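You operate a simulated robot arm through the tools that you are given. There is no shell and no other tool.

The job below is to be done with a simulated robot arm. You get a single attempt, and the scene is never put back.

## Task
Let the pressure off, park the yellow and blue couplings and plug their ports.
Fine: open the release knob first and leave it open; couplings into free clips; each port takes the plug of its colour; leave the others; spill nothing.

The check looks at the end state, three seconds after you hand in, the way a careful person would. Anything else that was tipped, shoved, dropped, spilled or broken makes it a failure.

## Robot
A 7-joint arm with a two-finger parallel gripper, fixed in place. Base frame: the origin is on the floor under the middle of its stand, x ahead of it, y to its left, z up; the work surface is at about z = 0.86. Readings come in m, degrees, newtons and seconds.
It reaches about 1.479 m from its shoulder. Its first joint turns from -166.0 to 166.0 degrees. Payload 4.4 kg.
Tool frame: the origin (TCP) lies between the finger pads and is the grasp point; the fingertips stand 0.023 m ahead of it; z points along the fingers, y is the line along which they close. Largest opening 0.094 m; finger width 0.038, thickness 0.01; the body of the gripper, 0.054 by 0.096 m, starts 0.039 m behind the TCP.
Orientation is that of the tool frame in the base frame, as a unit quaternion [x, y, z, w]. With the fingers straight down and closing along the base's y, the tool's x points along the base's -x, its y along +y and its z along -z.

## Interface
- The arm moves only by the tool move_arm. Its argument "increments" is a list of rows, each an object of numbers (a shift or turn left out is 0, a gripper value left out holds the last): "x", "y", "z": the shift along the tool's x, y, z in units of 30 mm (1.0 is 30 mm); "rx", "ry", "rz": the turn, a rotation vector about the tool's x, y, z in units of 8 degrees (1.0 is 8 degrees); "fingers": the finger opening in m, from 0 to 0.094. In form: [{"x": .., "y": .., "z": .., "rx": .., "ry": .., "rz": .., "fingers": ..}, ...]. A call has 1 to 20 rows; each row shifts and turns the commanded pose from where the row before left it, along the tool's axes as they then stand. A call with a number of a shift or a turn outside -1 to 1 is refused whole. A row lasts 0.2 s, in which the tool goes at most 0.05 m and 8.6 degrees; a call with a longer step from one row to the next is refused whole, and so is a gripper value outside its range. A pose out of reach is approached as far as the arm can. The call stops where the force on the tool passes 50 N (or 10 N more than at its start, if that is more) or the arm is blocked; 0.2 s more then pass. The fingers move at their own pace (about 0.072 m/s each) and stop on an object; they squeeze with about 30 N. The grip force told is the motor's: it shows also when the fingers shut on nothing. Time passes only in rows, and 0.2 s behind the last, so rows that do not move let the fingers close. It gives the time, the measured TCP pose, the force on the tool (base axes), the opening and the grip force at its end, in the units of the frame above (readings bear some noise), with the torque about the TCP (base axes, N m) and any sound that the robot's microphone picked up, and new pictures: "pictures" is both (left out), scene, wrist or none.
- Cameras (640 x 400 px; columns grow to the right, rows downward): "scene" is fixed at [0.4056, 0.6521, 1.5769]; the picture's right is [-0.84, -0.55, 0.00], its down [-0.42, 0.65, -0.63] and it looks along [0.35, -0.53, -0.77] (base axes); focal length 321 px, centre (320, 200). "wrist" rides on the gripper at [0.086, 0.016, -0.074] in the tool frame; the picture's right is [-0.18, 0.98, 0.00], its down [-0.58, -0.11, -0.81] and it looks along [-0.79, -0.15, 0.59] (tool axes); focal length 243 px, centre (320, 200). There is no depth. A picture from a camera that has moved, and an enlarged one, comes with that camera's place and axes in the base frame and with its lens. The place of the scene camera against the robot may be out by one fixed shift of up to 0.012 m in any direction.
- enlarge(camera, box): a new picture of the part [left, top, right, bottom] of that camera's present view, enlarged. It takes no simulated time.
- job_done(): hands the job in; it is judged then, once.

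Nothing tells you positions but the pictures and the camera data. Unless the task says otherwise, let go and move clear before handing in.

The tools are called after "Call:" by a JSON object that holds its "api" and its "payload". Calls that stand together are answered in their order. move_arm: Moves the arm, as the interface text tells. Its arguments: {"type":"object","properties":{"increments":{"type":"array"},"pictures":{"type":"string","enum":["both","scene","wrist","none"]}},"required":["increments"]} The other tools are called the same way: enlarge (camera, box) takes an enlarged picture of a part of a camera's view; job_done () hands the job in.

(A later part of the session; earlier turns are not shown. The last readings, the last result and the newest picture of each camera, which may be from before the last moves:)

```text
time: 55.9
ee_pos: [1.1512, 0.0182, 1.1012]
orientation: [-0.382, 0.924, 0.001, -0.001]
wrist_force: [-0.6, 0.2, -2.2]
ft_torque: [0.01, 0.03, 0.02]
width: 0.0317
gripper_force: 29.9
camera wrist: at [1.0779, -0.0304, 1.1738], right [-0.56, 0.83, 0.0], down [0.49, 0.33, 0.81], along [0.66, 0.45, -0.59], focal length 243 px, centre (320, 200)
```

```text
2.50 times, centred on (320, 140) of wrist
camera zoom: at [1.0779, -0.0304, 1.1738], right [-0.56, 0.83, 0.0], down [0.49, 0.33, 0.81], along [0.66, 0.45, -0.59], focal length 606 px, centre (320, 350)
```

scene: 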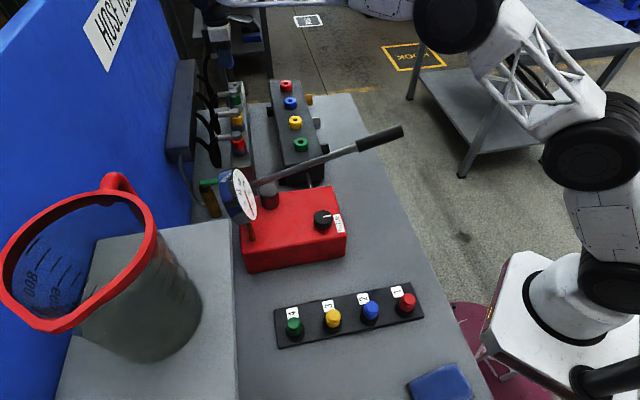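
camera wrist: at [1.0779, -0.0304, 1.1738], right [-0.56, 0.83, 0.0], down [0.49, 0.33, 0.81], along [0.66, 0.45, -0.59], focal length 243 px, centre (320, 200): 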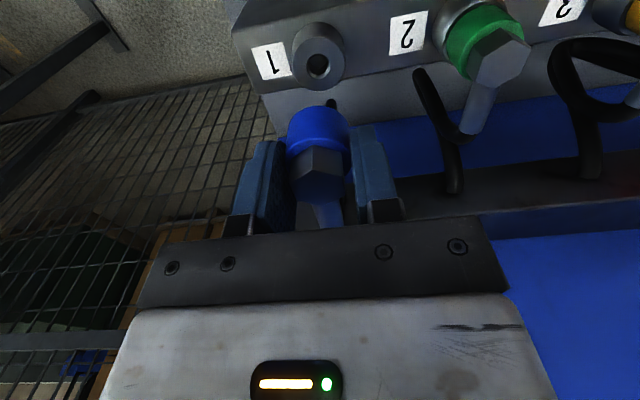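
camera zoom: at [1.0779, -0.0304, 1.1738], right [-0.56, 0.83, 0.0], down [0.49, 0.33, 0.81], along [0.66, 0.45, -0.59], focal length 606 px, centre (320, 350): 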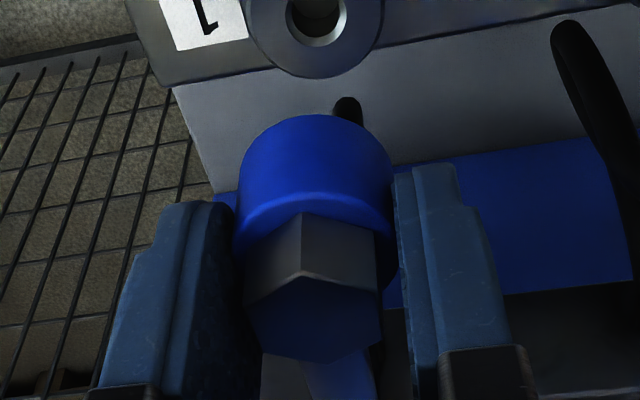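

The nose is visible and clip 1 is laterally aligned; it needs to come back about 1.5 mm. I'll descend partway and recheck.

Call:
{"api": "move_arm", "payload": {"increments": [{"x": 0.05, "z": 0.4}, {"z": 0.4}, {"z": 0.4}, {}, {}], "pictures": "wrist"}}

Call:
{"api": "enlarge", "payload": {"camera": "wrist", "box": [240, 60, 400, 220]}}

```text
time: 57.1
ee_pos: [1.1487, 0.0162, 1.0678]
orientation: [-0.382, 0.924, 0.0, -0.001]
wrist_force: [0.0, 1.3, -1.2]
ft_torque: [0.0, 0.03, 0.01]
width: 0.0318
gripper_force: 30.0
camera wrist: at [1.0748, -0.0334, 1.1396], right [-0.56, 0.83, 0.0], down [0.49, 0.33, 0.81], along [0.66, 0.45, -0.59], focal length 243 px, centre (320, 200)
```

wrist: 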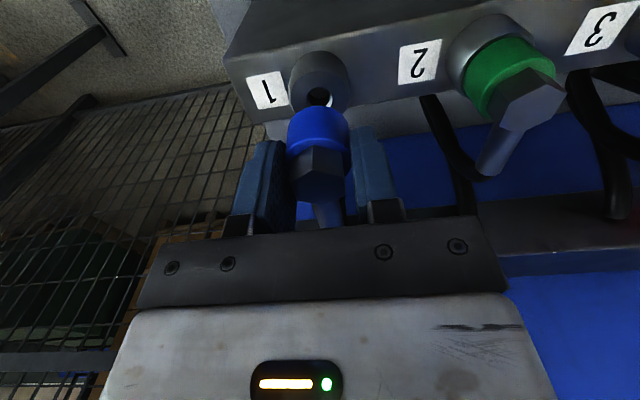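

```text
2.50 times, centred on (320, 140) of wrist
camera zoom: at [1.0748, -0.0334, 1.1396], right [-0.56, 0.83, 0.0], down [0.49, 0.33, 0.81], along [0.66, 0.45, -0.59], focal length 606 px, centre (320, 350)
```

zoom: 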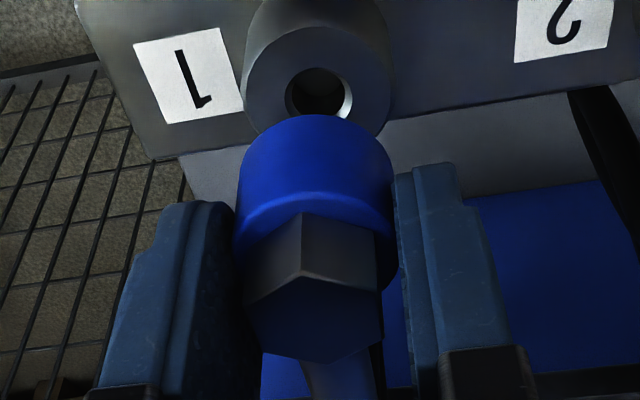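

Call:
{"api": "move_arm", "payload": {"increments": [{"z": 0.3}, {"z": 0.3}, {}, {}], "pictures": "wrist"}}

Call:
{"api": "enlarge", "payload": {"camera": "wrist", "box": [240, 60, 400, 220]}}

```text
time: 58.1
ee_pos: [1.1471, 0.0155, 1.0495]
orientation: [-0.382, 0.924, 0.001, -0.001]
wrist_force: [-0.7, 0.9, -1.2]
ft_torque: [0.01, -0.01, 0.03]
width: 0.0314
gripper_force: 29.9
camera wrist: at [1.0745, -0.0342, 1.1216], right [-0.56, 0.83, 0.0], down [0.49, 0.33, 0.81], along [0.66, 0.45, -0.59], focal length 243 px, centre (320, 200)
```

wrist: 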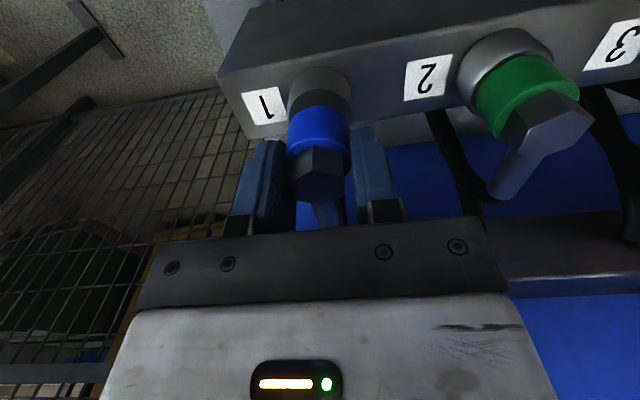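

```text
2.50 times, centred on (320, 140) of wrist
camera zoom: at [1.0745, -0.0342, 1.1216], right [-0.56, 0.83, 0.0], down [0.49, 0.33, 0.81], along [0.66, 0.45, -0.59], focal length 606 px, centre (320, 350)
```

zoom: 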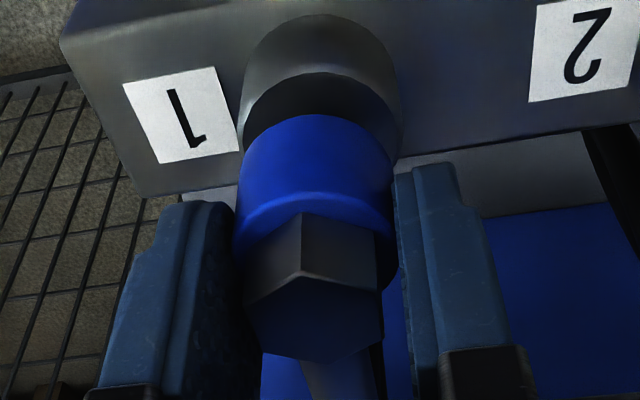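

Compared with yellow's successful insertion, the forward alignment is within 0.5 mm, and it needs 0.9 mm sideways. I'll trim and lower slowly.

Call:
{"api": "move_arm", "payload": {"increments": [{"y": 0.03, "x": -0.015}, {}, {"z": 0.1}, {"z": 0.1}, {"z": 0.05}, {}], "pictures": "wrist"}}

Call:
{"api": "enlarge", "payload": {"camera": "wrist", "box": [240, 60, 400, 220]}}

```text
time: 59.5
ee_pos: [1.1469, 0.0151, 1.0425]
orientation: [-0.381, 0.924, 0.0, -0.001]
wrist_force: [0.1, -0.2, -1.5]
ft_torque: [0.0, -0.02, -0.01]
width: 0.0314
gripper_force: 29.4
camera wrist: at [1.0748, -0.0338, 1.1147], right [-0.56, 0.83, 0.0], down [0.49, 0.33, 0.81], along [0.66, 0.45, -0.59], focal length 243 px, centre (320, 200)
```

wrist: 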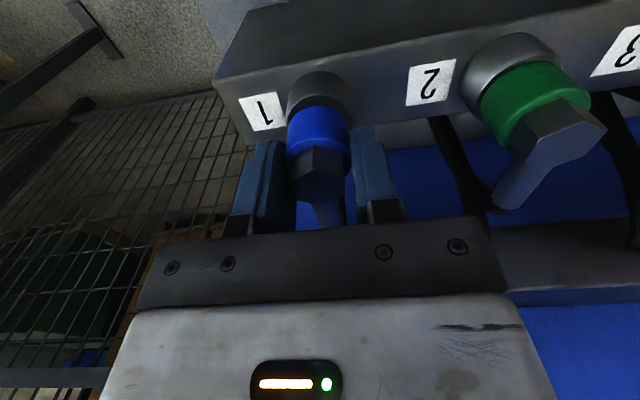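

```text
2.50 times, centred on (320, 140) of wrist
camera zoom: at [1.0748, -0.0338, 1.1147], right [-0.56, 0.83, 0.0], down [0.49, 0.33, 0.81], along [0.66, 0.45, -0.59], focal length 606 px, centre (320, 350)
```

zoom: 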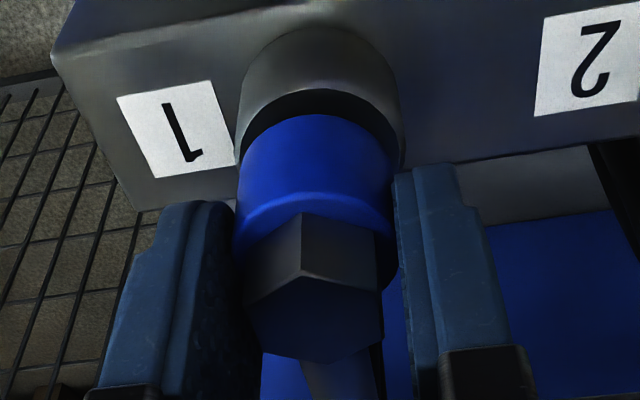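

Call:
{"api": "move_arm", "payload": {"increments": [{"y": 0.015, "z": 0.08}, {"z": 0.08}, {"z": 0.06}, {}], "pictures": "wrist"}}

Call:
{"api": "enlarge", "payload": {"camera": "wrist", "box": [240, 60, 400, 220]}}

```text
time: 60.5
ee_pos: [1.1478, 0.0168, 1.0358]
orientation: [-0.382, 0.924, 0.0, -0.001]
wrist_force: [0.0, 0.6, -6.5]
ft_torque: [-0.01, -0.01, -0.02]
width: 0.0314
gripper_force: 30.6
camera wrist: at [1.0744, -0.0334, 1.1082], right [-0.56, 0.83, 0.0], down [0.49, 0.33, 0.81], along [0.66, 0.45, -0.59], focal length 243 px, centre (320, 200)
```

wrist: 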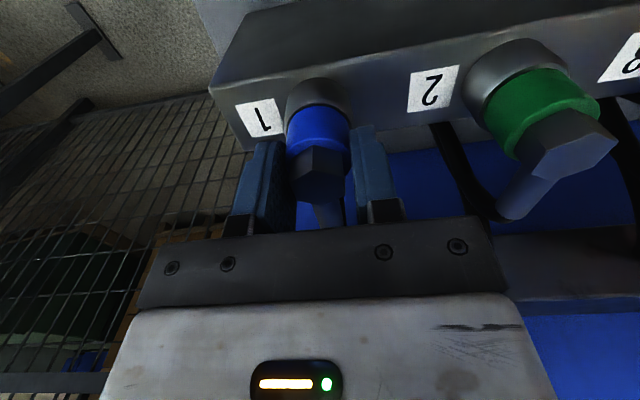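

```text
2.50 times, centred on (320, 140) of wrist
camera zoom: at [1.0744, -0.0334, 1.1082], right [-0.56, 0.83, 0.0], down [0.49, 0.33, 0.81], along [0.66, 0.45, -0.59], focal length 606 px, centre (320, 350)
```

zoom: 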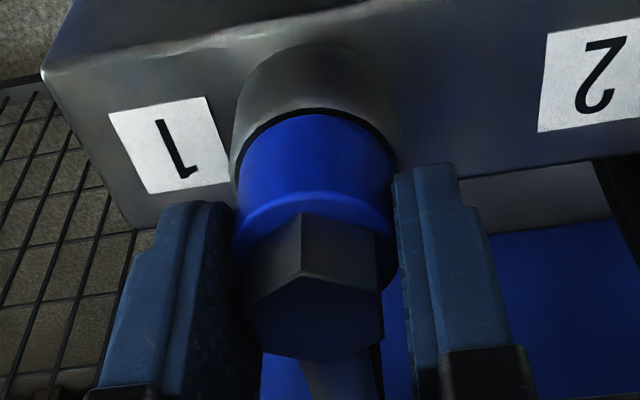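

Call:
{"api": "move_arm", "payload": {"increments": [{"z": 0.04}, {"z": 0.03}, {}], "pictures": "none"}}

```text
time: 61.3
ee_pos: [1.1464, 0.0176, 1.035]
orientation: [-0.382, 0.924, 0.0, 0.0]
wrist_force: [0.4, -1.1, 0.3]
ft_torque: [-0.03, -0.05, -0.02]
width: 0.0314
gripper_force: 30.1
```

Call:
{"api": "move_arm", "payload": {"increments": [{"z": 0.04}, {}], "pictures": "wrist"}}

Call:
{"api": "enlarge", "payload": {"camera": "wrist", "box": [240, 60, 400, 220]}}

```text
time: 61.9
ee_pos: [1.147, 0.0163, 1.0343]
orientation: [-0.382, 0.924, -0.001, -0.001]
wrist_force: [4.5, 0.0, 14.1]
ft_torque: [0.05, -0.12, 0.02]
width: 0.0313
gripper_force: 30.3
camera wrist: at [1.0738, -0.0327, 1.107], right [-0.56, 0.83, 0.0], down [0.49, 0.33, 0.81], along [0.67, 0.45, -0.59], focal length 243 px, centre (320, 200)
```

wrist: 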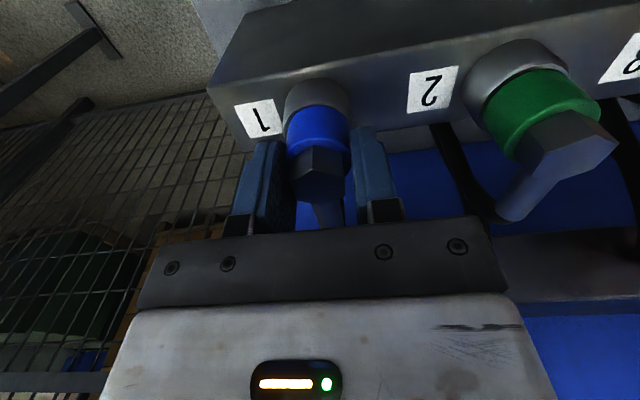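

```text
2.50 times, centred on (320, 140) of wrist
camera zoom: at [1.0738, -0.0327, 1.107], right [-0.56, 0.83, 0.0], down [0.49, 0.33, 0.81], along [0.67, 0.45, -0.59], focal length 606 px, centre (320, 350)
```

zoom: 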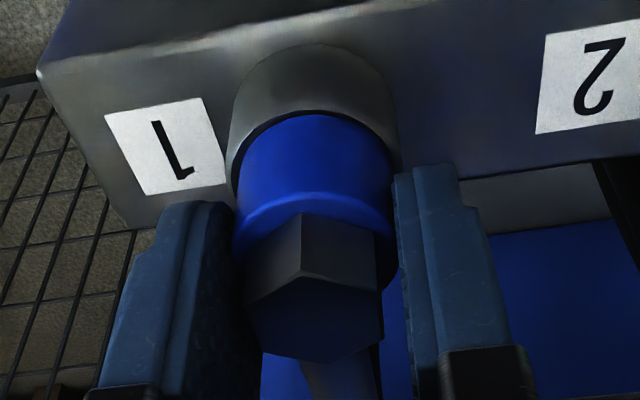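

Blue is seated with 14 N of contact force. I'll release, rise and check both couplings.

Call:
{"api": "move_arm", "payload": {"increments": [{"z": -0.02, "fingers": 0.065}, {"fingers": 0.065}, {"fingers": 0.065}, {"z": -0.5}, {"z": -0.8}, {"z": -0.8}, {"z": -0.8}, {"z": -0.6}, {"x": 0.9}, {"x": 0.9}, {"x": 0.9}, {"x": 0.9}, {}]}}

Call:
{"api": "enlarge", "payload": {"camera": "scene", "box": [190, 50, 330, 170]}}

Call:
{"api": "enlarge", "payload": {"camera": "wrist", "box": [200, 50, 460, 230]}}

```text
time: 64.7
ee_pos: [1.0698, -0.0605, 1.1388]
orientation: [-0.382, 0.924, 0.0, -0.002]
wrist_force: [-0.5, -0.6, -0.5]
ft_torque: [-0.01, 0.02, -0.01]
width: 0.0651
gripper_force: 0.1
camera wrist: at [0.9968, -0.1104, 1.2104], right [-0.56, 0.83, 0.0], down [0.49, 0.33, 0.81], along [0.67, 0.45, -0.59], focal length 243 px, centre (320, 200)
```

scene: 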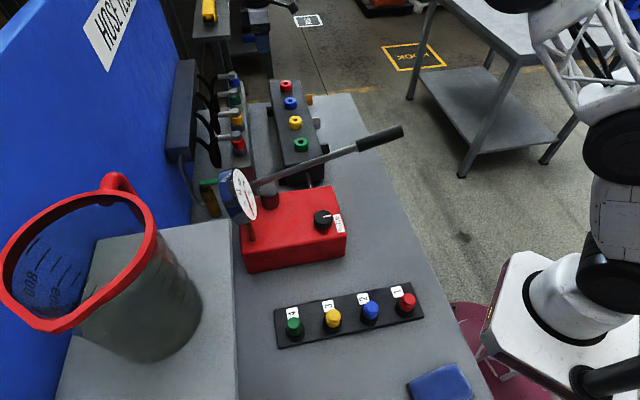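
wrist: 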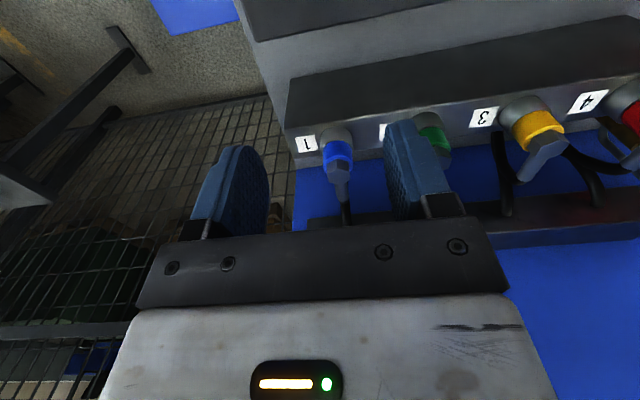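

```text
3.33 times, centred on (260, 110) of scene
camera zoom: at [0.4056, 0.6521, 1.5769], right [-0.84, -0.55, 0.0], down [-0.42, 0.65, -0.63], along [0.35, -0.53, -0.77], focal length 1069 px, centre (520, 500)
```

zoom: 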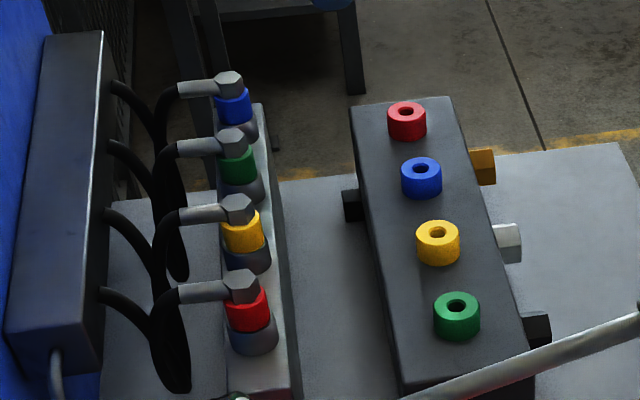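

```text
2.22 times, centred on (330, 140) of wrist
camera zoom: at [0.9968, -0.1104, 1.2104], right [-0.56, 0.83, 0.0], down [0.49, 0.33, 0.81], along [0.67, 0.45, -0.59], focal length 539 px, centre (298, 333)
```

zoom: 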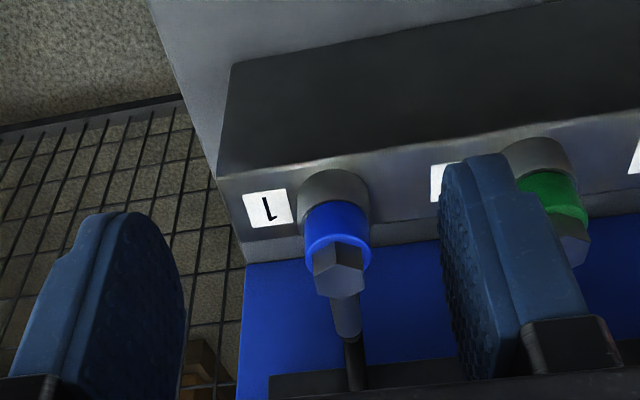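

Both couplings are parked. Now the plugs: I'll rise high and travel back over the lever toward the plug tray.

Call:
{"api": "move_arm", "payload": {"increments": [{"z": -1}, {"z": -1}, {"z": -1}, {"z": -1}, {"z": -0.7}, {"x": 0.285, "y": 0.975}, {"x": 0.285, "y": 0.975}, {"x": 0.285, "y": 0.975}, {"x": 0.285, "y": 0.975}, {"x": 0.285, "y": 0.975}, {"x": 0.285, "y": 0.975}, {"x": 0.285, "y": 0.975}, {"x": 0.285, "y": 0.975}, {"x": 0.285, "y": 0.975}, {"x": 0.285, "y": 0.975}, {"x": 0.285, "y": 0.975}, {"x": 0.285, "y": 0.975}, {"x": 0.285, "y": 0.975}], "pictures": "scene"}}

Call:
{"api": "move_arm", "payload": {"increments": [{"x": 0.285, "y": 0.975}, {"x": 0.285, "y": 0.975}, {"x": 0.285, "y": 0.975}, {"x": 0.285, "y": 0.975}, {"x": 0.285, "y": 0.975}, {"x": 0.285, "y": 0.975}, {"x": 0.285, "y": 0.975}, {"x": 0.285, "y": 0.975}, {"x": 0.285, "y": 0.975}, {"x": 0.285, "y": 0.975}, {"x": 0.285, "y": 0.975}, {"x": 0.285, "y": 0.975}, {"x": 0.285, "y": 0.975}, {}, {}]}}

```text
time: 68.5
ee_pos: [0.7263, 0.1291, 1.2763]
orientation: [-0.382, 0.924, 0.001, -0.001]
wrist_force: [0.6, -0.3, -0.3]
ft_torque: [-0.05, 0.0, -0.03]
width: 0.0651
gripper_force: 0.1
```

scene: 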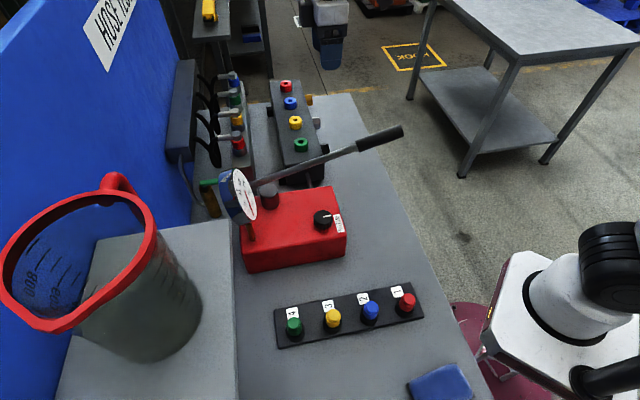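

```text
time: 71.7
ee_pos: [0.3781, 0.3214, 1.2813]
orientation: [-0.381, 0.925, 0.0, -0.001]
wrist_force: [0.4, -0.6, -0.7]
ft_torque: [-0.01, 0.03, -0.04]
width: 0.0652
gripper_force: 0.1
camera wrist: at [0.3047, 0.2707, 1.3529], right [-0.56, 0.83, 0.0], down [0.49, 0.33, 0.81], along [0.66, 0.45, -0.59], focal length 243 px, centre (320, 200)
```

scene: 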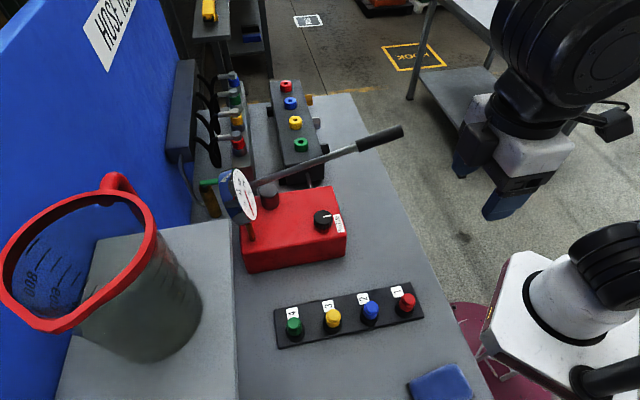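
wrist: 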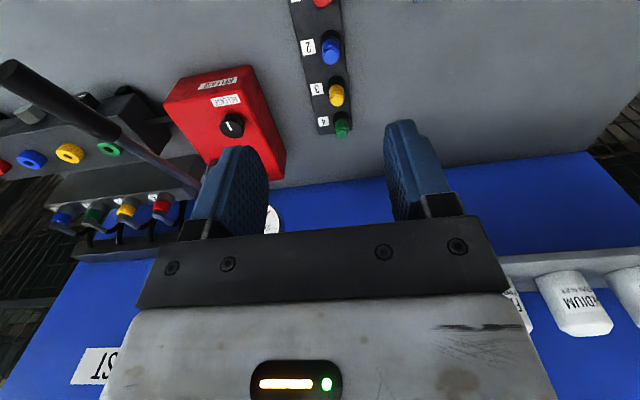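

I see the plug row 1–4 (red, blue, yellow, green) ahead. I'll lower to get a close view of the blue and yellow plugs.

Call:
{"api": "move_arm", "payload": {"increments": [{"z": 1, "fingers": 0.08}, {"z": 1}, {"z": 1}, {"z": 1}, {"z": 1}, {"z": 1}, {}, {}], "pictures": "wrist"}}

Call:
{"api": "enlarge", "payload": {"camera": "wrist", "box": [240, 30, 440, 200]}}

```text
time: 73.5
ee_pos: [0.3801, 0.3246, 1.1013]
orientation: [-0.382, 0.924, 0.0, -0.001]
wrist_force: [-0.6, -0.4, 0.1]
ft_torque: [0.02, 0.03, 0.0]
width: 0.0799
gripper_force: 0.0
camera wrist: at [0.3064, 0.2751, 1.1737], right [-0.56, 0.83, 0.0], down [0.49, 0.33, 0.81], along [0.66, 0.45, -0.59], focal length 243 px, centre (320, 200)
```

wrist: 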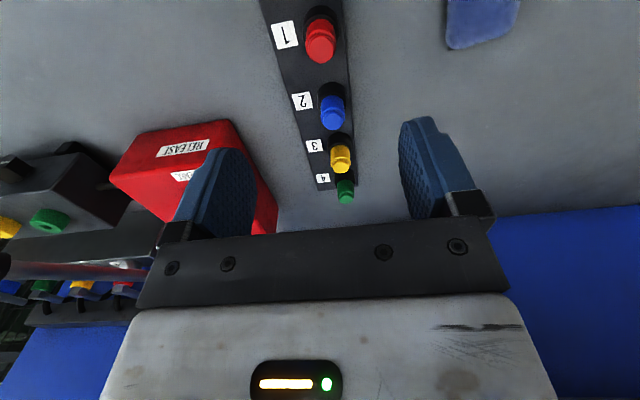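

```text
2.35 times, centred on (340, 115) of wrist
camera zoom: at [0.3064, 0.2751, 1.1737], right [-0.56, 0.83, 0.0], down [0.49, 0.33, 0.81], along [0.66, 0.45, -0.59], focal length 571 px, centre (273, 400)
```

zoom: 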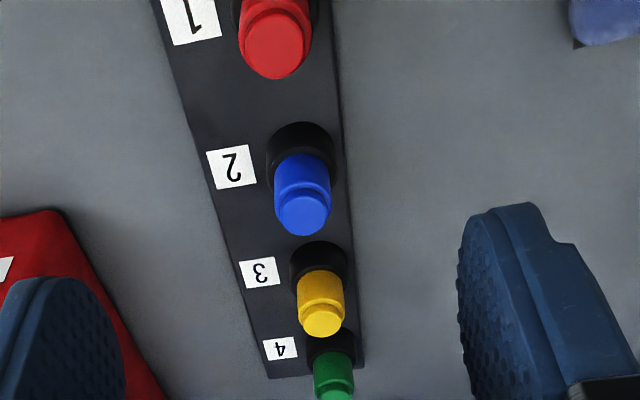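

The blue plug's cap is at about (0.447, 0.390) with its top near z≈0.92. I'll move above it and check.

Call:
{"api": "move_arm", "payload": {"increments": [{"x": -0.8}, {"x": -0.8}, {"x": -0.8}, {"x": -0.7}, {"z": 0.9}, {"z": 0.9}, {"z": 0.9}, {"z": 0.9}, {"z": 0.5}, {}, {}]}}

Call:
{"api": "enlarge", "payload": {"camera": "wrist", "box": [240, 40, 400, 210]}}

```text
time: 75.9
ee_pos: [0.4428, 0.3895, 0.9768]
orientation: [-0.382, 0.924, 0.0, -0.001]
wrist_force: [-1.1, -0.4, -0.2]
ft_torque: [-0.02, 0.0, -0.01]
width: 0.0799
gripper_force: 0.1
camera wrist: at [0.3704, 0.3401, 1.0498], right [-0.56, 0.83, 0.0], down [0.49, 0.33, 0.81], along [0.66, 0.45, -0.59], focal length 243 px, centre (320, 200)
```

scene: 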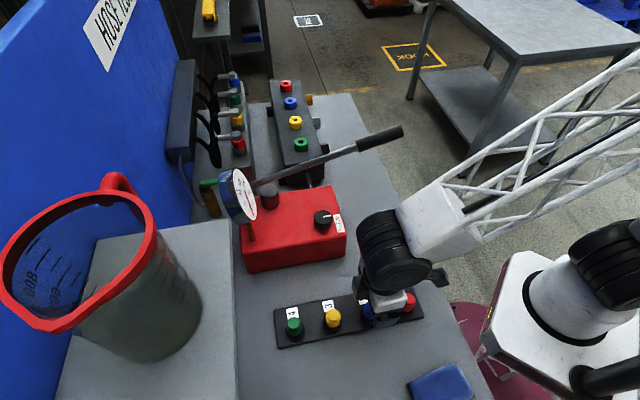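
wrist: 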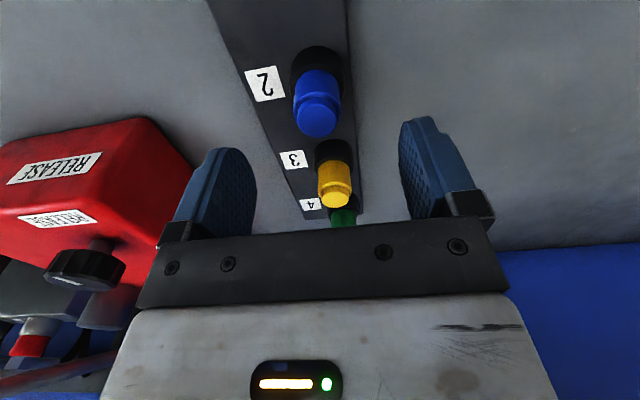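

```text
2.35 times, centred on (320, 125) of wrist
camera zoom: at [0.3704, 0.3401, 1.0498], right [-0.56, 0.83, 0.0], down [0.49, 0.33, 0.81], along [0.66, 0.45, -0.59], focal length 571 px, centre (320, 376)
```

zoom: 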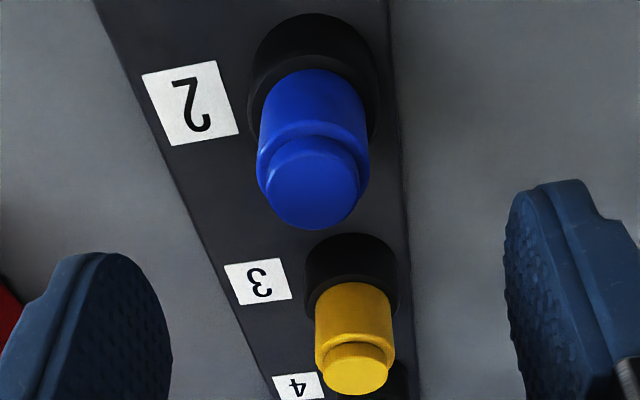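

The blue plug's body is about 30 mm wide, from z 0.894 to 0.919. I'll trim the position and lower around it.

Call:
{"api": "move_arm", "payload": {"increments": [{"x": -0.08, "y": -0.05, "z": 0.6, "fingers": 0.07}, {"z": 0.6}, {"z": 0.5}, {}, {}], "pictures": "wrist"}}

Call:
{"api": "enlarge", "payload": {"camera": "wrist", "box": [240, 60, 400, 220]}}

```text
time: 77.1
ee_pos: [0.4479, 0.389, 0.9263]
orientation: [-0.382, 0.924, 0.001, -0.001]
wrist_force: [0.4, -0.6, -0.4]
ft_torque: [-0.05, 0.01, -0.02]
width: 0.07
gripper_force: 0.2
camera wrist: at [0.3741, 0.3391, 0.9986], right [-0.56, 0.83, 0.0], down [0.49, 0.33, 0.81], along [0.66, 0.45, -0.59], focal length 243 px, centre (320, 200)
```

wrist: 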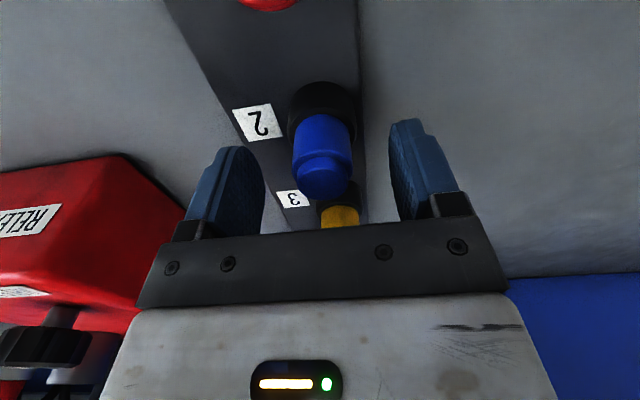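

```text
2.50 times, centred on (320, 140) of wrist
camera zoom: at [0.3741, 0.3391, 0.9986], right [-0.56, 0.83, 0.0], down [0.49, 0.33, 0.81], along [0.66, 0.45, -0.59], focal length 606 px, centre (320, 350)
```

zoom: 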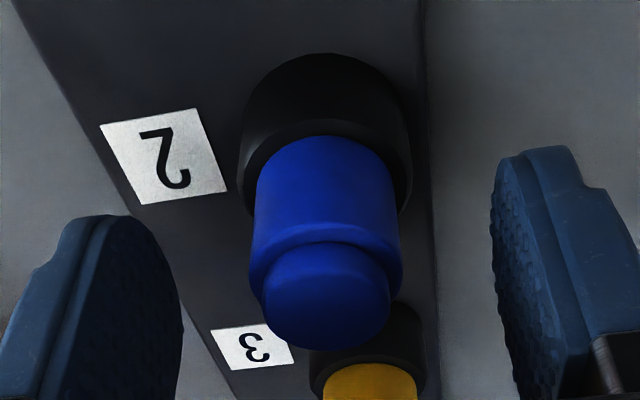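

Call:
{"api": "move_arm", "payload": {"increments": [{"y": 0.06, "z": 0.12}, {}, {"fingers": 0.02}, {"fingers": 0.02}, {"fingers": 0.02}, {"fingers": 0.02}, {}], "pictures": "wrist"}}

Call:
{"api": "enlarge", "payload": {"camera": "wrist", "box": [240, 60, 400, 220]}}

```text
time: 78.7
ee_pos: [0.4464, 0.3899, 0.9227]
orientation: [-0.382, 0.924, 0.0, -0.001]
wrist_force: [0.4, 0.2, -0.2]
ft_torque: [-0.02, 0.0, 0.04]
width: 0.0284
gripper_force: 30.2
camera wrist: at [0.3726, 0.3408, 0.9953], right [-0.56, 0.83, 0.0], down [0.49, 0.33, 0.81], along [0.66, 0.45, -0.59], focal length 243 px, centre (320, 200)
```

wrist: 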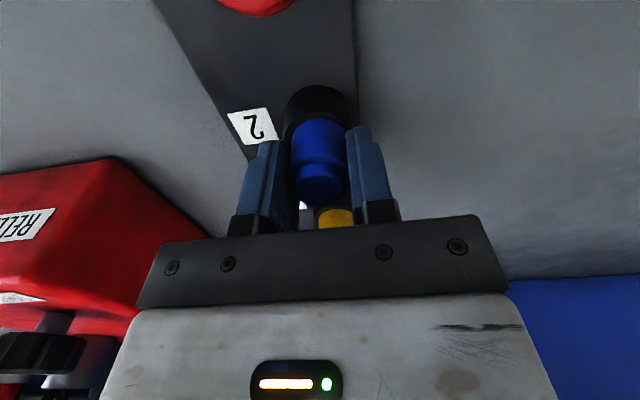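

```text
2.50 times, centred on (320, 140) of wrist
camera zoom: at [0.3726, 0.3408, 0.9953], right [-0.56, 0.83, 0.0], down [0.49, 0.33, 0.81], along [0.66, 0.45, -0.59], focal length 606 px, centre (320, 350)
```

zoom: 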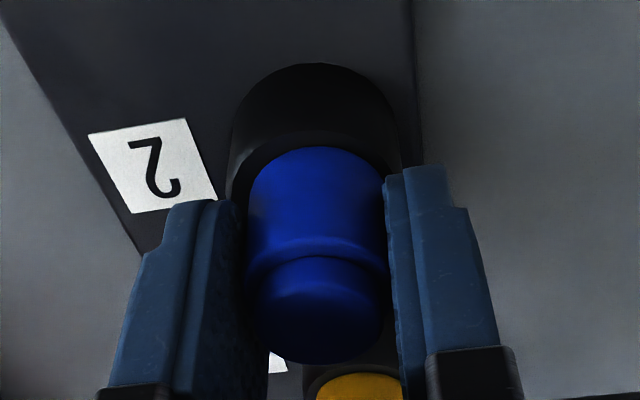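

The blue plug is gripped at 28 mm. I'll lift it out.

Call:
{"api": "move_arm", "payload": {"increments": [{"z": -0.2}, {"z": -0.3}, {"z": -0.5}, {"z": -0.8}, {"z": -0.8}, {}]}}

Call:
{"api": "enlarge", "payload": {"camera": "wrist", "box": [240, 60, 400, 220]}}

Call:
{"api": "enlarge", "payload": {"camera": "scene", "box": [260, 200, 440, 340]}}

```text
time: 80.1
ee_pos: [0.4451, 0.3888, 1.0016]
orientation: [-0.382, 0.924, 0.0, -0.001]
wrist_force: [0.3, 0.0, -0.4]
ft_torque: [0.0, 0.01, 0.0]
width: 0.0282
gripper_force: 29.8
camera wrist: at [0.3725, 0.3392, 1.0733], right [-0.56, 0.83, 0.0], down [0.49, 0.33, 0.81], along [0.66, 0.45, -0.59], focal length 243 px, centre (320, 200)
```

scene: 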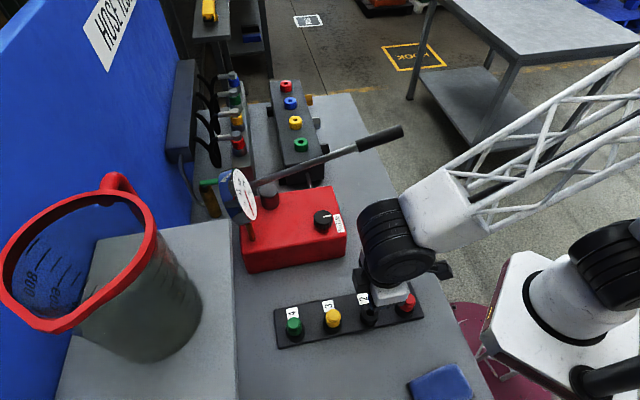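
wrist: 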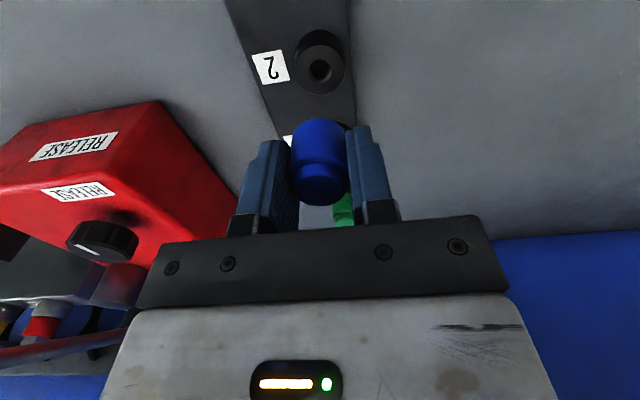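

```text
2.50 times, centred on (320, 140) of wrist
camera zoom: at [0.3725, 0.3392, 1.0733], right [-0.56, 0.83, 0.0], down [0.49, 0.33, 0.81], along [0.66, 0.45, -0.59], focal length 606 px, centre (320, 350)
```

zoom: 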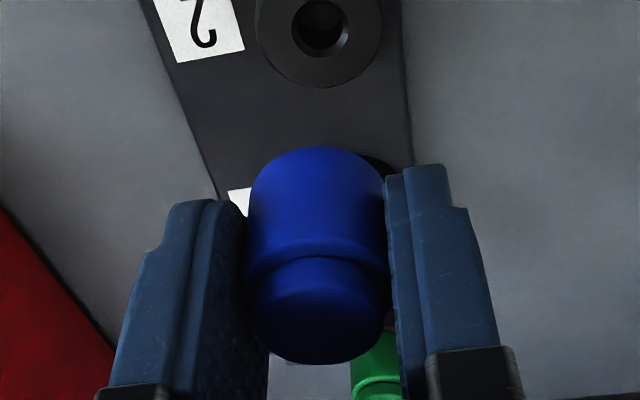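

```text
2.86 times, centred on (350, 270) of scene
camera zoom: at [0.4056, 0.6521, 1.5769], right [-0.84, -0.55, 0.0], down [-0.42, 0.65, -0.63], along [0.35, -0.53, -0.77], focal length 916 px, centre (234, 0)
```

zoom: 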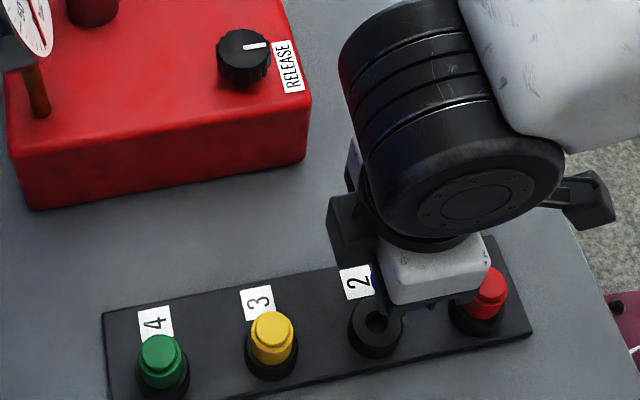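

The plug is out cleanly. I'll rise to travel height and carry it over to the blue port.

Call:
{"api": "move_arm", "payload": {"increments": [{"z": -1}, {"z": -1}, {"z": -1}, {"z": -1}, {"z": -1}, {"z": -1}, {"z": -1}, {"z": -1}, {"z": -1}, {"x": -0.1036, "y": -0.9}, {"x": -0.1036, "y": -1}, {"x": -0.1036, "y": -1}, {"x": -0.1036, "y": -1}, {"x": -0.1036, "y": -1}, {"x": -0.1036, "y": -1}, {"x": -0.1036, "y": -1}, {"x": -0.1036, "y": -1}, {"x": -0.1036, "y": -1}, {"x": -0.1036, "y": -1}, {"x": -0.1036, "y": -1}], "pictures": "scene"}}

Call:
{"api": "move_arm", "payload": {"increments": [{"x": -0.1036, "y": -1}, {"x": -0.1036, "y": -1}, {"x": -0.1036, "y": -1}, {"x": -0.1036, "y": -1}, {"x": -0.1036, "y": -1}, {"x": -0.1036, "y": -1}, {"x": -0.1036, "y": -1}, {"x": -0.1036, "y": -1}, {"x": -0.1036, "y": -1}, {"x": -0.1036, "y": -1}, {"x": -0.1036, "y": -1}, {}, {}]}}

```text
time: 84.3
ee_pos: [0.7029, 0.1846, 1.2704]
orientation: [-0.383, 0.924, 0.0, 0.0]
wrist_force: [0.2, 0.4, 0.9]
ft_torque: [0.01, 0.01, 0.02]
width: 0.0284
gripper_force: 30.0
```

scene: 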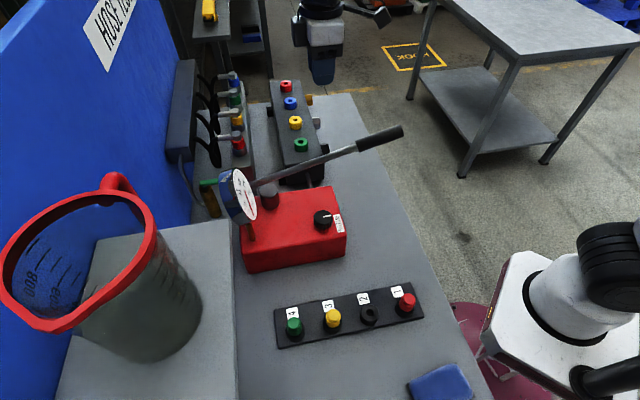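

```text
time: 87.1
ee_pos: [0.9594, -0.0282, 1.2694]
orientation: [-0.381, 0.924, 0.001, -0.001]
wrist_force: [0.9, -0.5, -0.2]
ft_torque: [0.02, 0.0, -0.02]
width: 0.0284
gripper_force: 30.1
camera wrist: at [0.8873, -0.0775, 1.3425], right [-0.56, 0.83, 0.0], down [0.49, 0.33, 0.81], along [0.66, 0.45, -0.59], focal length 243 px, centre (320, 200)
```

scene: 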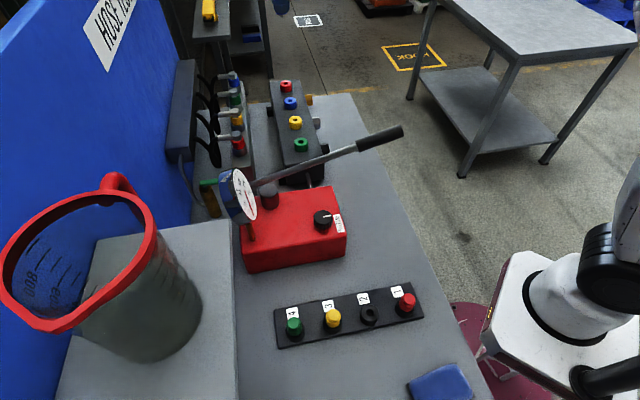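
wrist: 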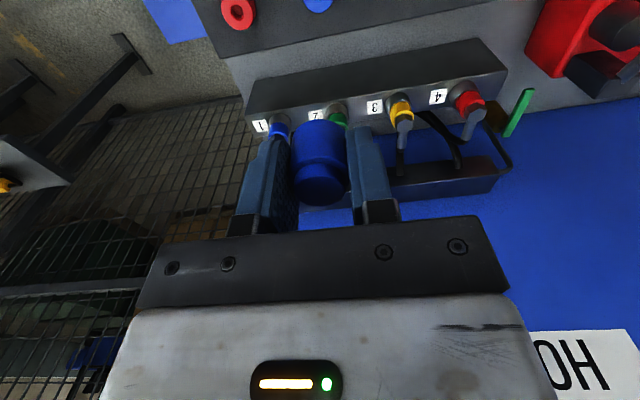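

The plug is above the blue port, so I'll descend to about 10 cm above it and check alignment.

Call:
{"api": "move_arm", "payload": {"increments": [{"z": 1}, {"z": 1}, {"z": 1}, {"z": 1}, {"z": 1}, {"z": 0.8}, {}, {}], "pictures": "wrist"}}

Call:
{"api": "enlarge", "payload": {"camera": "wrist", "box": [240, 40, 400, 200]}}

```text
time: 88.9
ee_pos: [0.957, -0.0289, 1.0956]
orientation: [-0.382, 0.924, 0.001, -0.001]
wrist_force: [-0.1, 0.0, -0.7]
ft_torque: [0.01, -0.01, 0.0]
width: 0.0284
gripper_force: 29.6
camera wrist: at [0.8842, -0.078, 1.1685], right [-0.56, 0.83, 0.0], down [0.49, 0.33, 0.81], along [0.66, 0.45, -0.59], focal length 243 px, centre (320, 200)
```

wrist: 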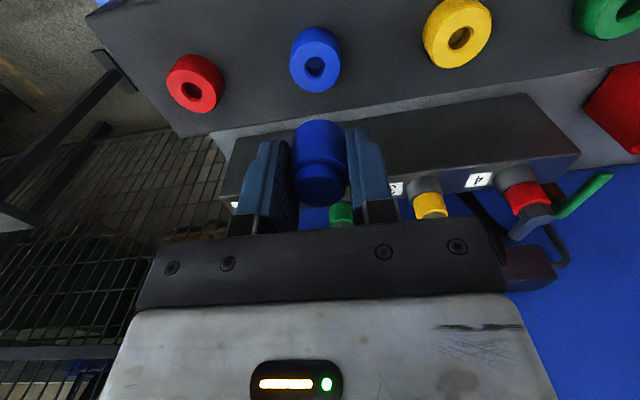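

```text
2.50 times, centred on (320, 120) of wrist
camera zoom: at [0.8842, -0.078, 1.1685], right [-0.56, 0.83, 0.0], down [0.49, 0.33, 0.81], along [0.66, 0.45, -0.59], focal length 606 px, centre (320, 400)
```

zoom: 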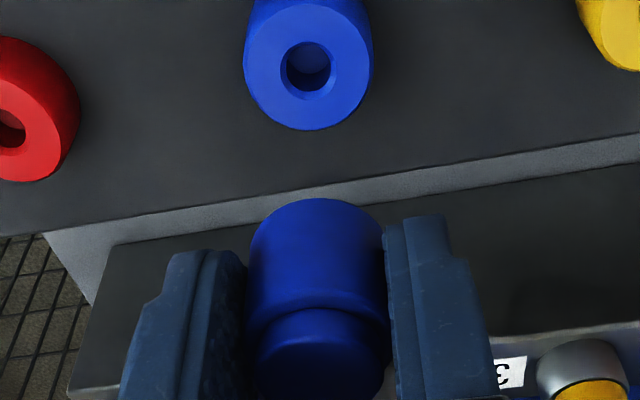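

The hole is about 3 mm to the −y side. I'll trim and descend further.

Call:
{"api": "move_arm", "payload": {"increments": [{"x": 0.04, "y": -0.105, "z": 0.4}, {"z": 0.5}, {"z": 0.4}, {}, {}], "pictures": "wrist"}}

Call:
{"api": "enlarge", "payload": {"camera": "wrist", "box": [240, 60, 400, 220]}}

```text
time: 90.1
ee_pos: [0.9608, -0.0307, 1.0565]
orientation: [-0.382, 0.924, 0.001, 0.0]
wrist_force: [-0.7, -0.4, -0.7]
ft_torque: [-0.02, -0.01, 0.06]
width: 0.0284
gripper_force: 30.3
camera wrist: at [0.8866, -0.0803, 1.1298], right [-0.56, 0.83, 0.0], down [0.49, 0.33, 0.81], along [0.66, 0.45, -0.59], focal length 243 px, centre (320, 200)
```

wrist: 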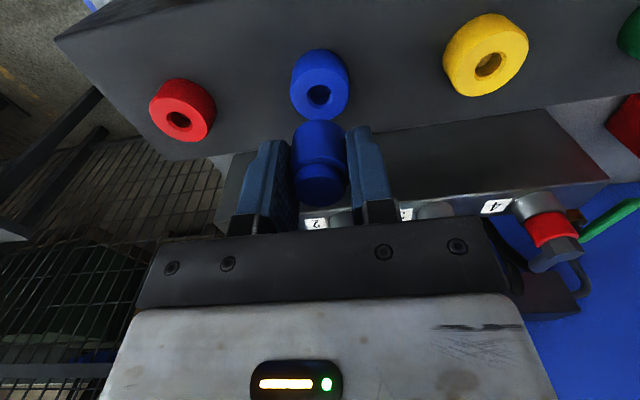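

```text
2.50 times, centred on (320, 140) of wrist
camera zoom: at [0.8866, -0.0803, 1.1298], right [-0.56, 0.83, 0.0], down [0.49, 0.33, 0.81], along [0.66, 0.45, -0.59], focal length 606 px, centre (320, 350)
```

zoom: 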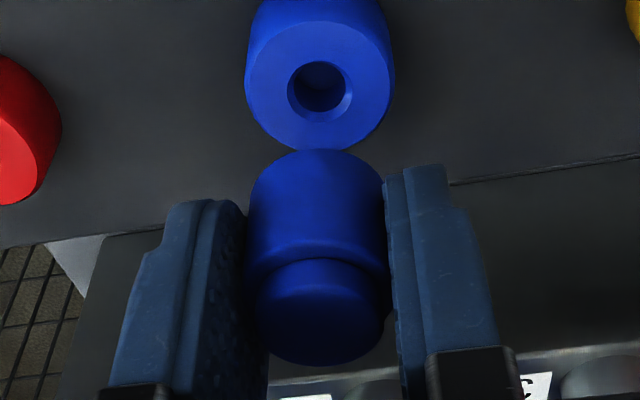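

Call:
{"api": "move_arm", "payload": {"increments": [{"x": 0.05, "y": 0.01, "z": 0.3}, {"z": 0.4}, {}, {}], "pictures": "wrist"}}

Call:
{"api": "enlarge", "payload": {"camera": "wrist", "box": [240, 60, 400, 220]}}

```text
time: 91.1
ee_pos: [0.9589, -0.032, 1.0366]
orientation: [-0.381, 0.924, 0.0, -0.001]
wrist_force: [-0.5, 1.0, -0.7]
ft_torque: [0.03, 0.01, 0.0]
width: 0.0282
gripper_force: 29.9
camera wrist: at [0.8858, -0.0819, 1.1088], right [-0.56, 0.83, 0.0], down [0.49, 0.33, 0.81], along [0.66, 0.45, -0.59], focal length 243 px, centre (320, 200)
```

wrist: 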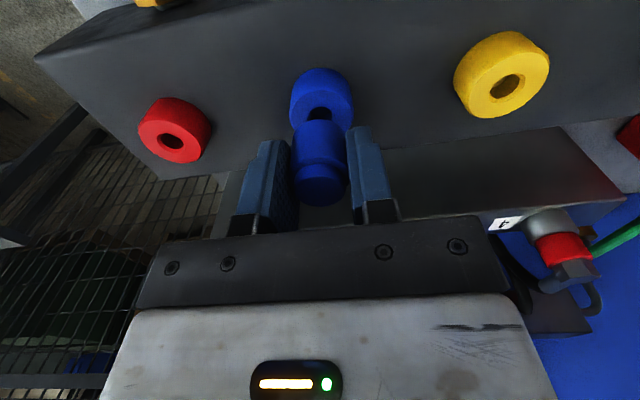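

```text
2.50 times, centred on (320, 140) of wrist
camera zoom: at [0.8858, -0.0819, 1.1088], right [-0.56, 0.83, 0.0], down [0.49, 0.33, 0.81], along [0.66, 0.45, -0.59], focal length 606 px, centre (320, 350)
```

zoom: 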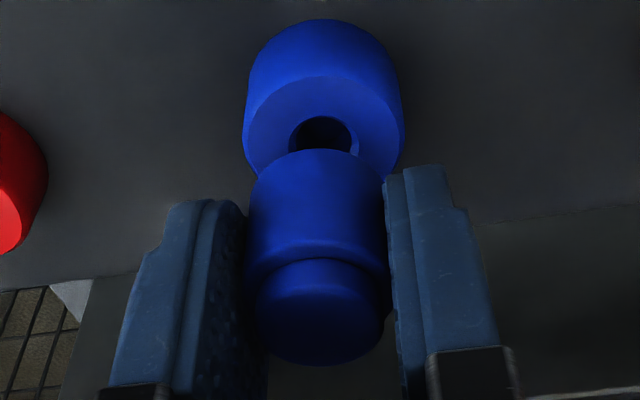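

Call:
{"api": "enlarge", "payload": {"camera": "scene", "box": [260, 70, 330, 120]}}

```text
8.00 times, centred on (295, 95) of scene
camera zoom: at [0.4056, 0.6521, 1.5769], right [-0.84, -0.55, 0.0], down [-0.42, 0.65, -0.63], along [0.35, -0.53, -0.77], focal length 2566 px, centre (520, 1040)
```

zoom: 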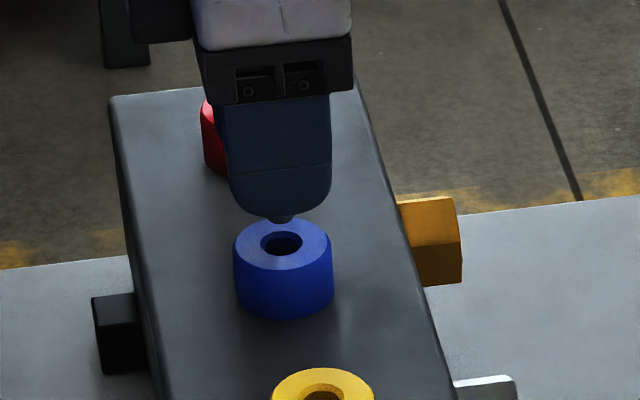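

The scene camera shows the nose tip right above the hole. Combined with the wrist view, the plug needs about 1.8 mm forward and 1.2 mm toward +y.

Call:
{"api": "move_arm", "payload": {"increments": [{"x": -0.06, "y": 0.04}, {}, {"z": 0.15}, {}], "pictures": "wrist"}}

Call:
{"api": "enlarge", "payload": {"camera": "wrist", "box": [240, 60, 400, 220]}}

Call:
{"api": "enlarge", "payload": {"camera": "scene", "box": [260, 70, 330, 120]}}

```text
time: 92.1
ee_pos: [0.9577, -0.031, 1.0324]
orientation: [-0.382, 0.924, 0.0, -0.001]
wrist_force: [-0.4, 0.3, -0.7]
ft_torque: [-0.01, 0.01, -0.02]
width: 0.0282
gripper_force: 29.9
camera wrist: at [0.8854, -0.0798, 1.1048], right [-0.56, 0.83, 0.0], down [0.49, 0.33, 0.81], along [0.66, 0.45, -0.59], focal length 243 px, centre (320, 200)
```

wrist: 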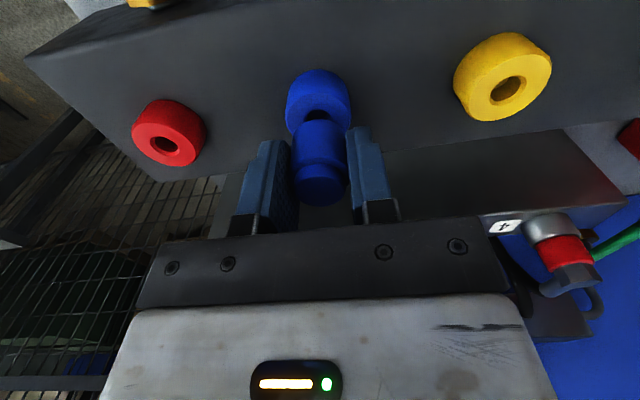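

```text
2.50 times, centred on (320, 140) of wrist
camera zoom: at [0.8854, -0.0798, 1.1048], right [-0.56, 0.83, 0.0], down [0.49, 0.33, 0.81], along [0.66, 0.45, -0.59], focal length 606 px, centre (320, 350)
```

zoom: 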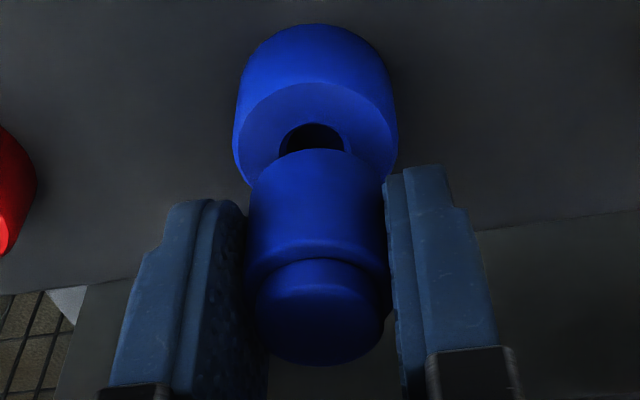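

```text
8.00 times, centred on (295, 95) of scene
camera zoom: at [0.4056, 0.6521, 1.5769], right [-0.84, -0.55, 0.0], down [-0.42, 0.65, -0.63], along [0.35, -0.53, -0.77], focal length 2566 px, centre (520, 1040)
```

zoom: 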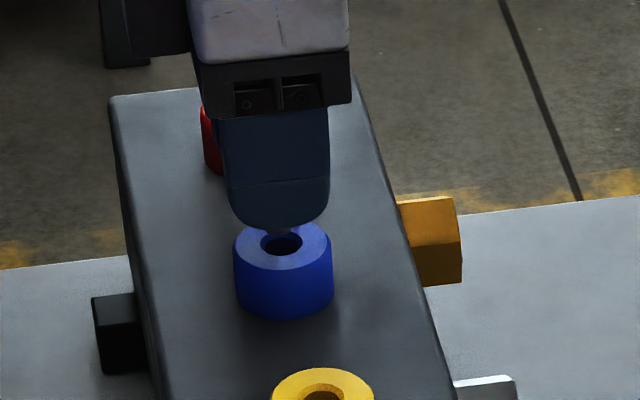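

Call:
{"api": "move_arm", "payload": {"increments": [{"y": -0.025}, {"z": 0.1}, {"z": 0.1}, {}, {}], "pictures": "wrist"}}

Call:
{"api": "enlarge", "payload": {"camera": "wrist", "box": [240, 60, 400, 220]}}

Call:
{"api": "enlarge", "payload": {"camera": "scene", "box": [260, 70, 330, 120]}}

```text
time: 93.3
ee_pos: [0.9593, -0.0308, 1.0256]
orientation: [-0.381, 0.925, 0.001, -0.001]
wrist_force: [-0.7, 1.2, -1.0]
ft_torque: [-0.04, 0.01, -0.01]
width: 0.0285
gripper_force: 29.9
camera wrist: at [0.8862, -0.0797, 1.098], right [-0.56, 0.83, 0.0], down [0.49, 0.33, 0.81], along [0.66, 0.45, -0.59], focal length 243 px, centre (320, 200)
```

wrist: 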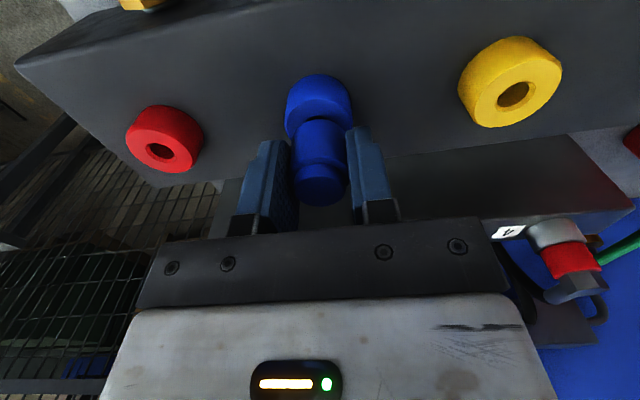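

```text
2.50 times, centred on (320, 140) of wrist
camera zoom: at [0.8862, -0.0797, 1.098], right [-0.56, 0.83, 0.0], down [0.49, 0.33, 0.81], along [0.66, 0.45, -0.59], focal length 606 px, centre (320, 350)
```

zoom: 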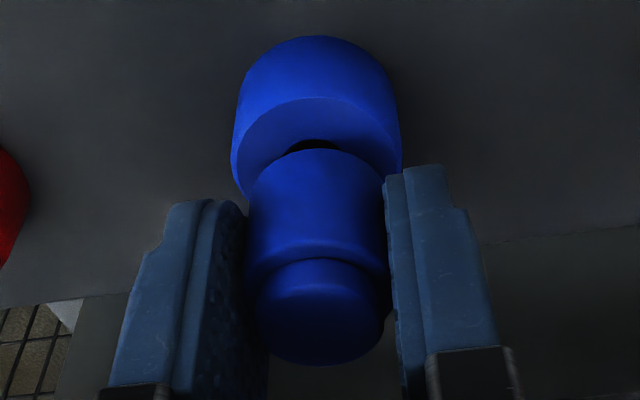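

```text
8.00 times, centred on (295, 95) of scene
camera zoom: at [0.4056, 0.6521, 1.5769], right [-0.84, -0.55, 0.0], down [-0.42, 0.65, -0.63], along [0.35, -0.53, -0.77], focal length 2566 px, centre (520, 1040)
```

zoom: 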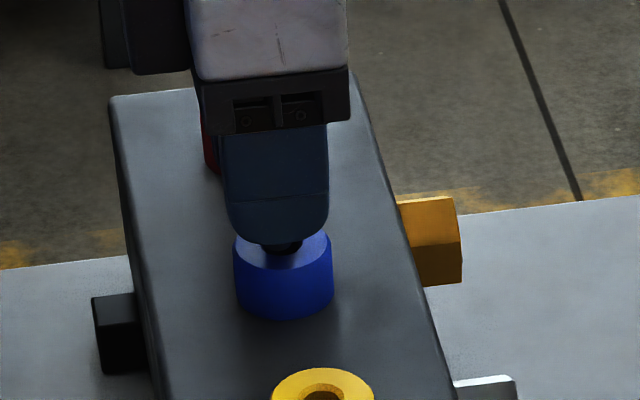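

Call:
{"api": "move_arm", "payload": {"increments": [{"z": 0.08}, {"z": 0.08}, {}, {}], "pictures": "wrist"}}

Call:
{"api": "enlarge", "payload": {"camera": "wrist", "box": [240, 60, 400, 220]}}

```text
time: 94.3
ee_pos: [0.9582, -0.0297, 1.0199]
orientation: [-0.382, 0.924, 0.001, -0.002]
wrist_force: [-0.2, -0.2, -0.1]
ft_torque: [0.01, 0.03, -0.03]
width: 0.0285
gripper_force: 30.0
camera wrist: at [0.8856, -0.0792, 1.093], right [-0.56, 0.83, 0.0], down [0.49, 0.33, 0.81], along [0.66, 0.45, -0.59], focal length 243 px, centre (320, 200)
```

wrist: 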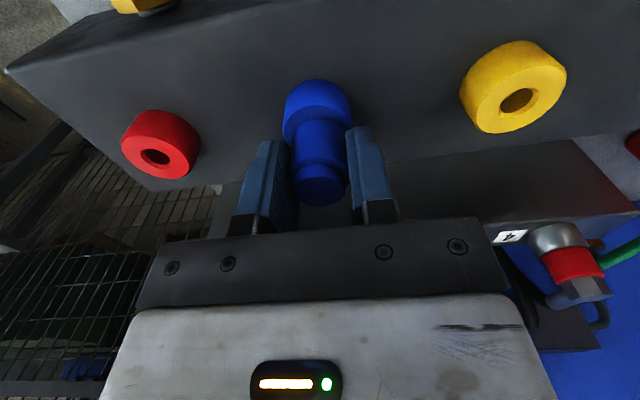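

```text
2.50 times, centred on (320, 140) of wrist
camera zoom: at [0.8856, -0.0792, 1.093], right [-0.56, 0.83, 0.0], down [0.49, 0.33, 0.81], along [0.66, 0.45, -0.59], focal length 606 px, centre (320, 350)
```

zoom: 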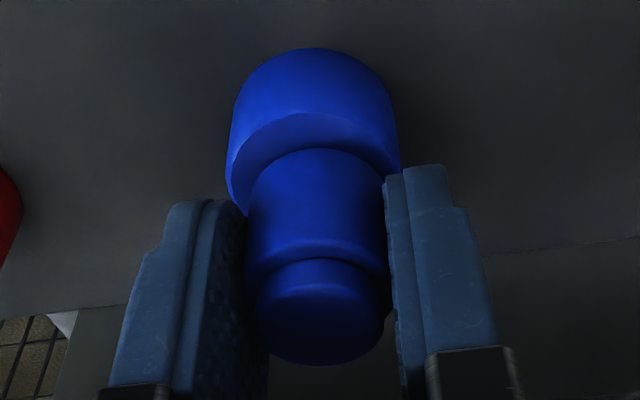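

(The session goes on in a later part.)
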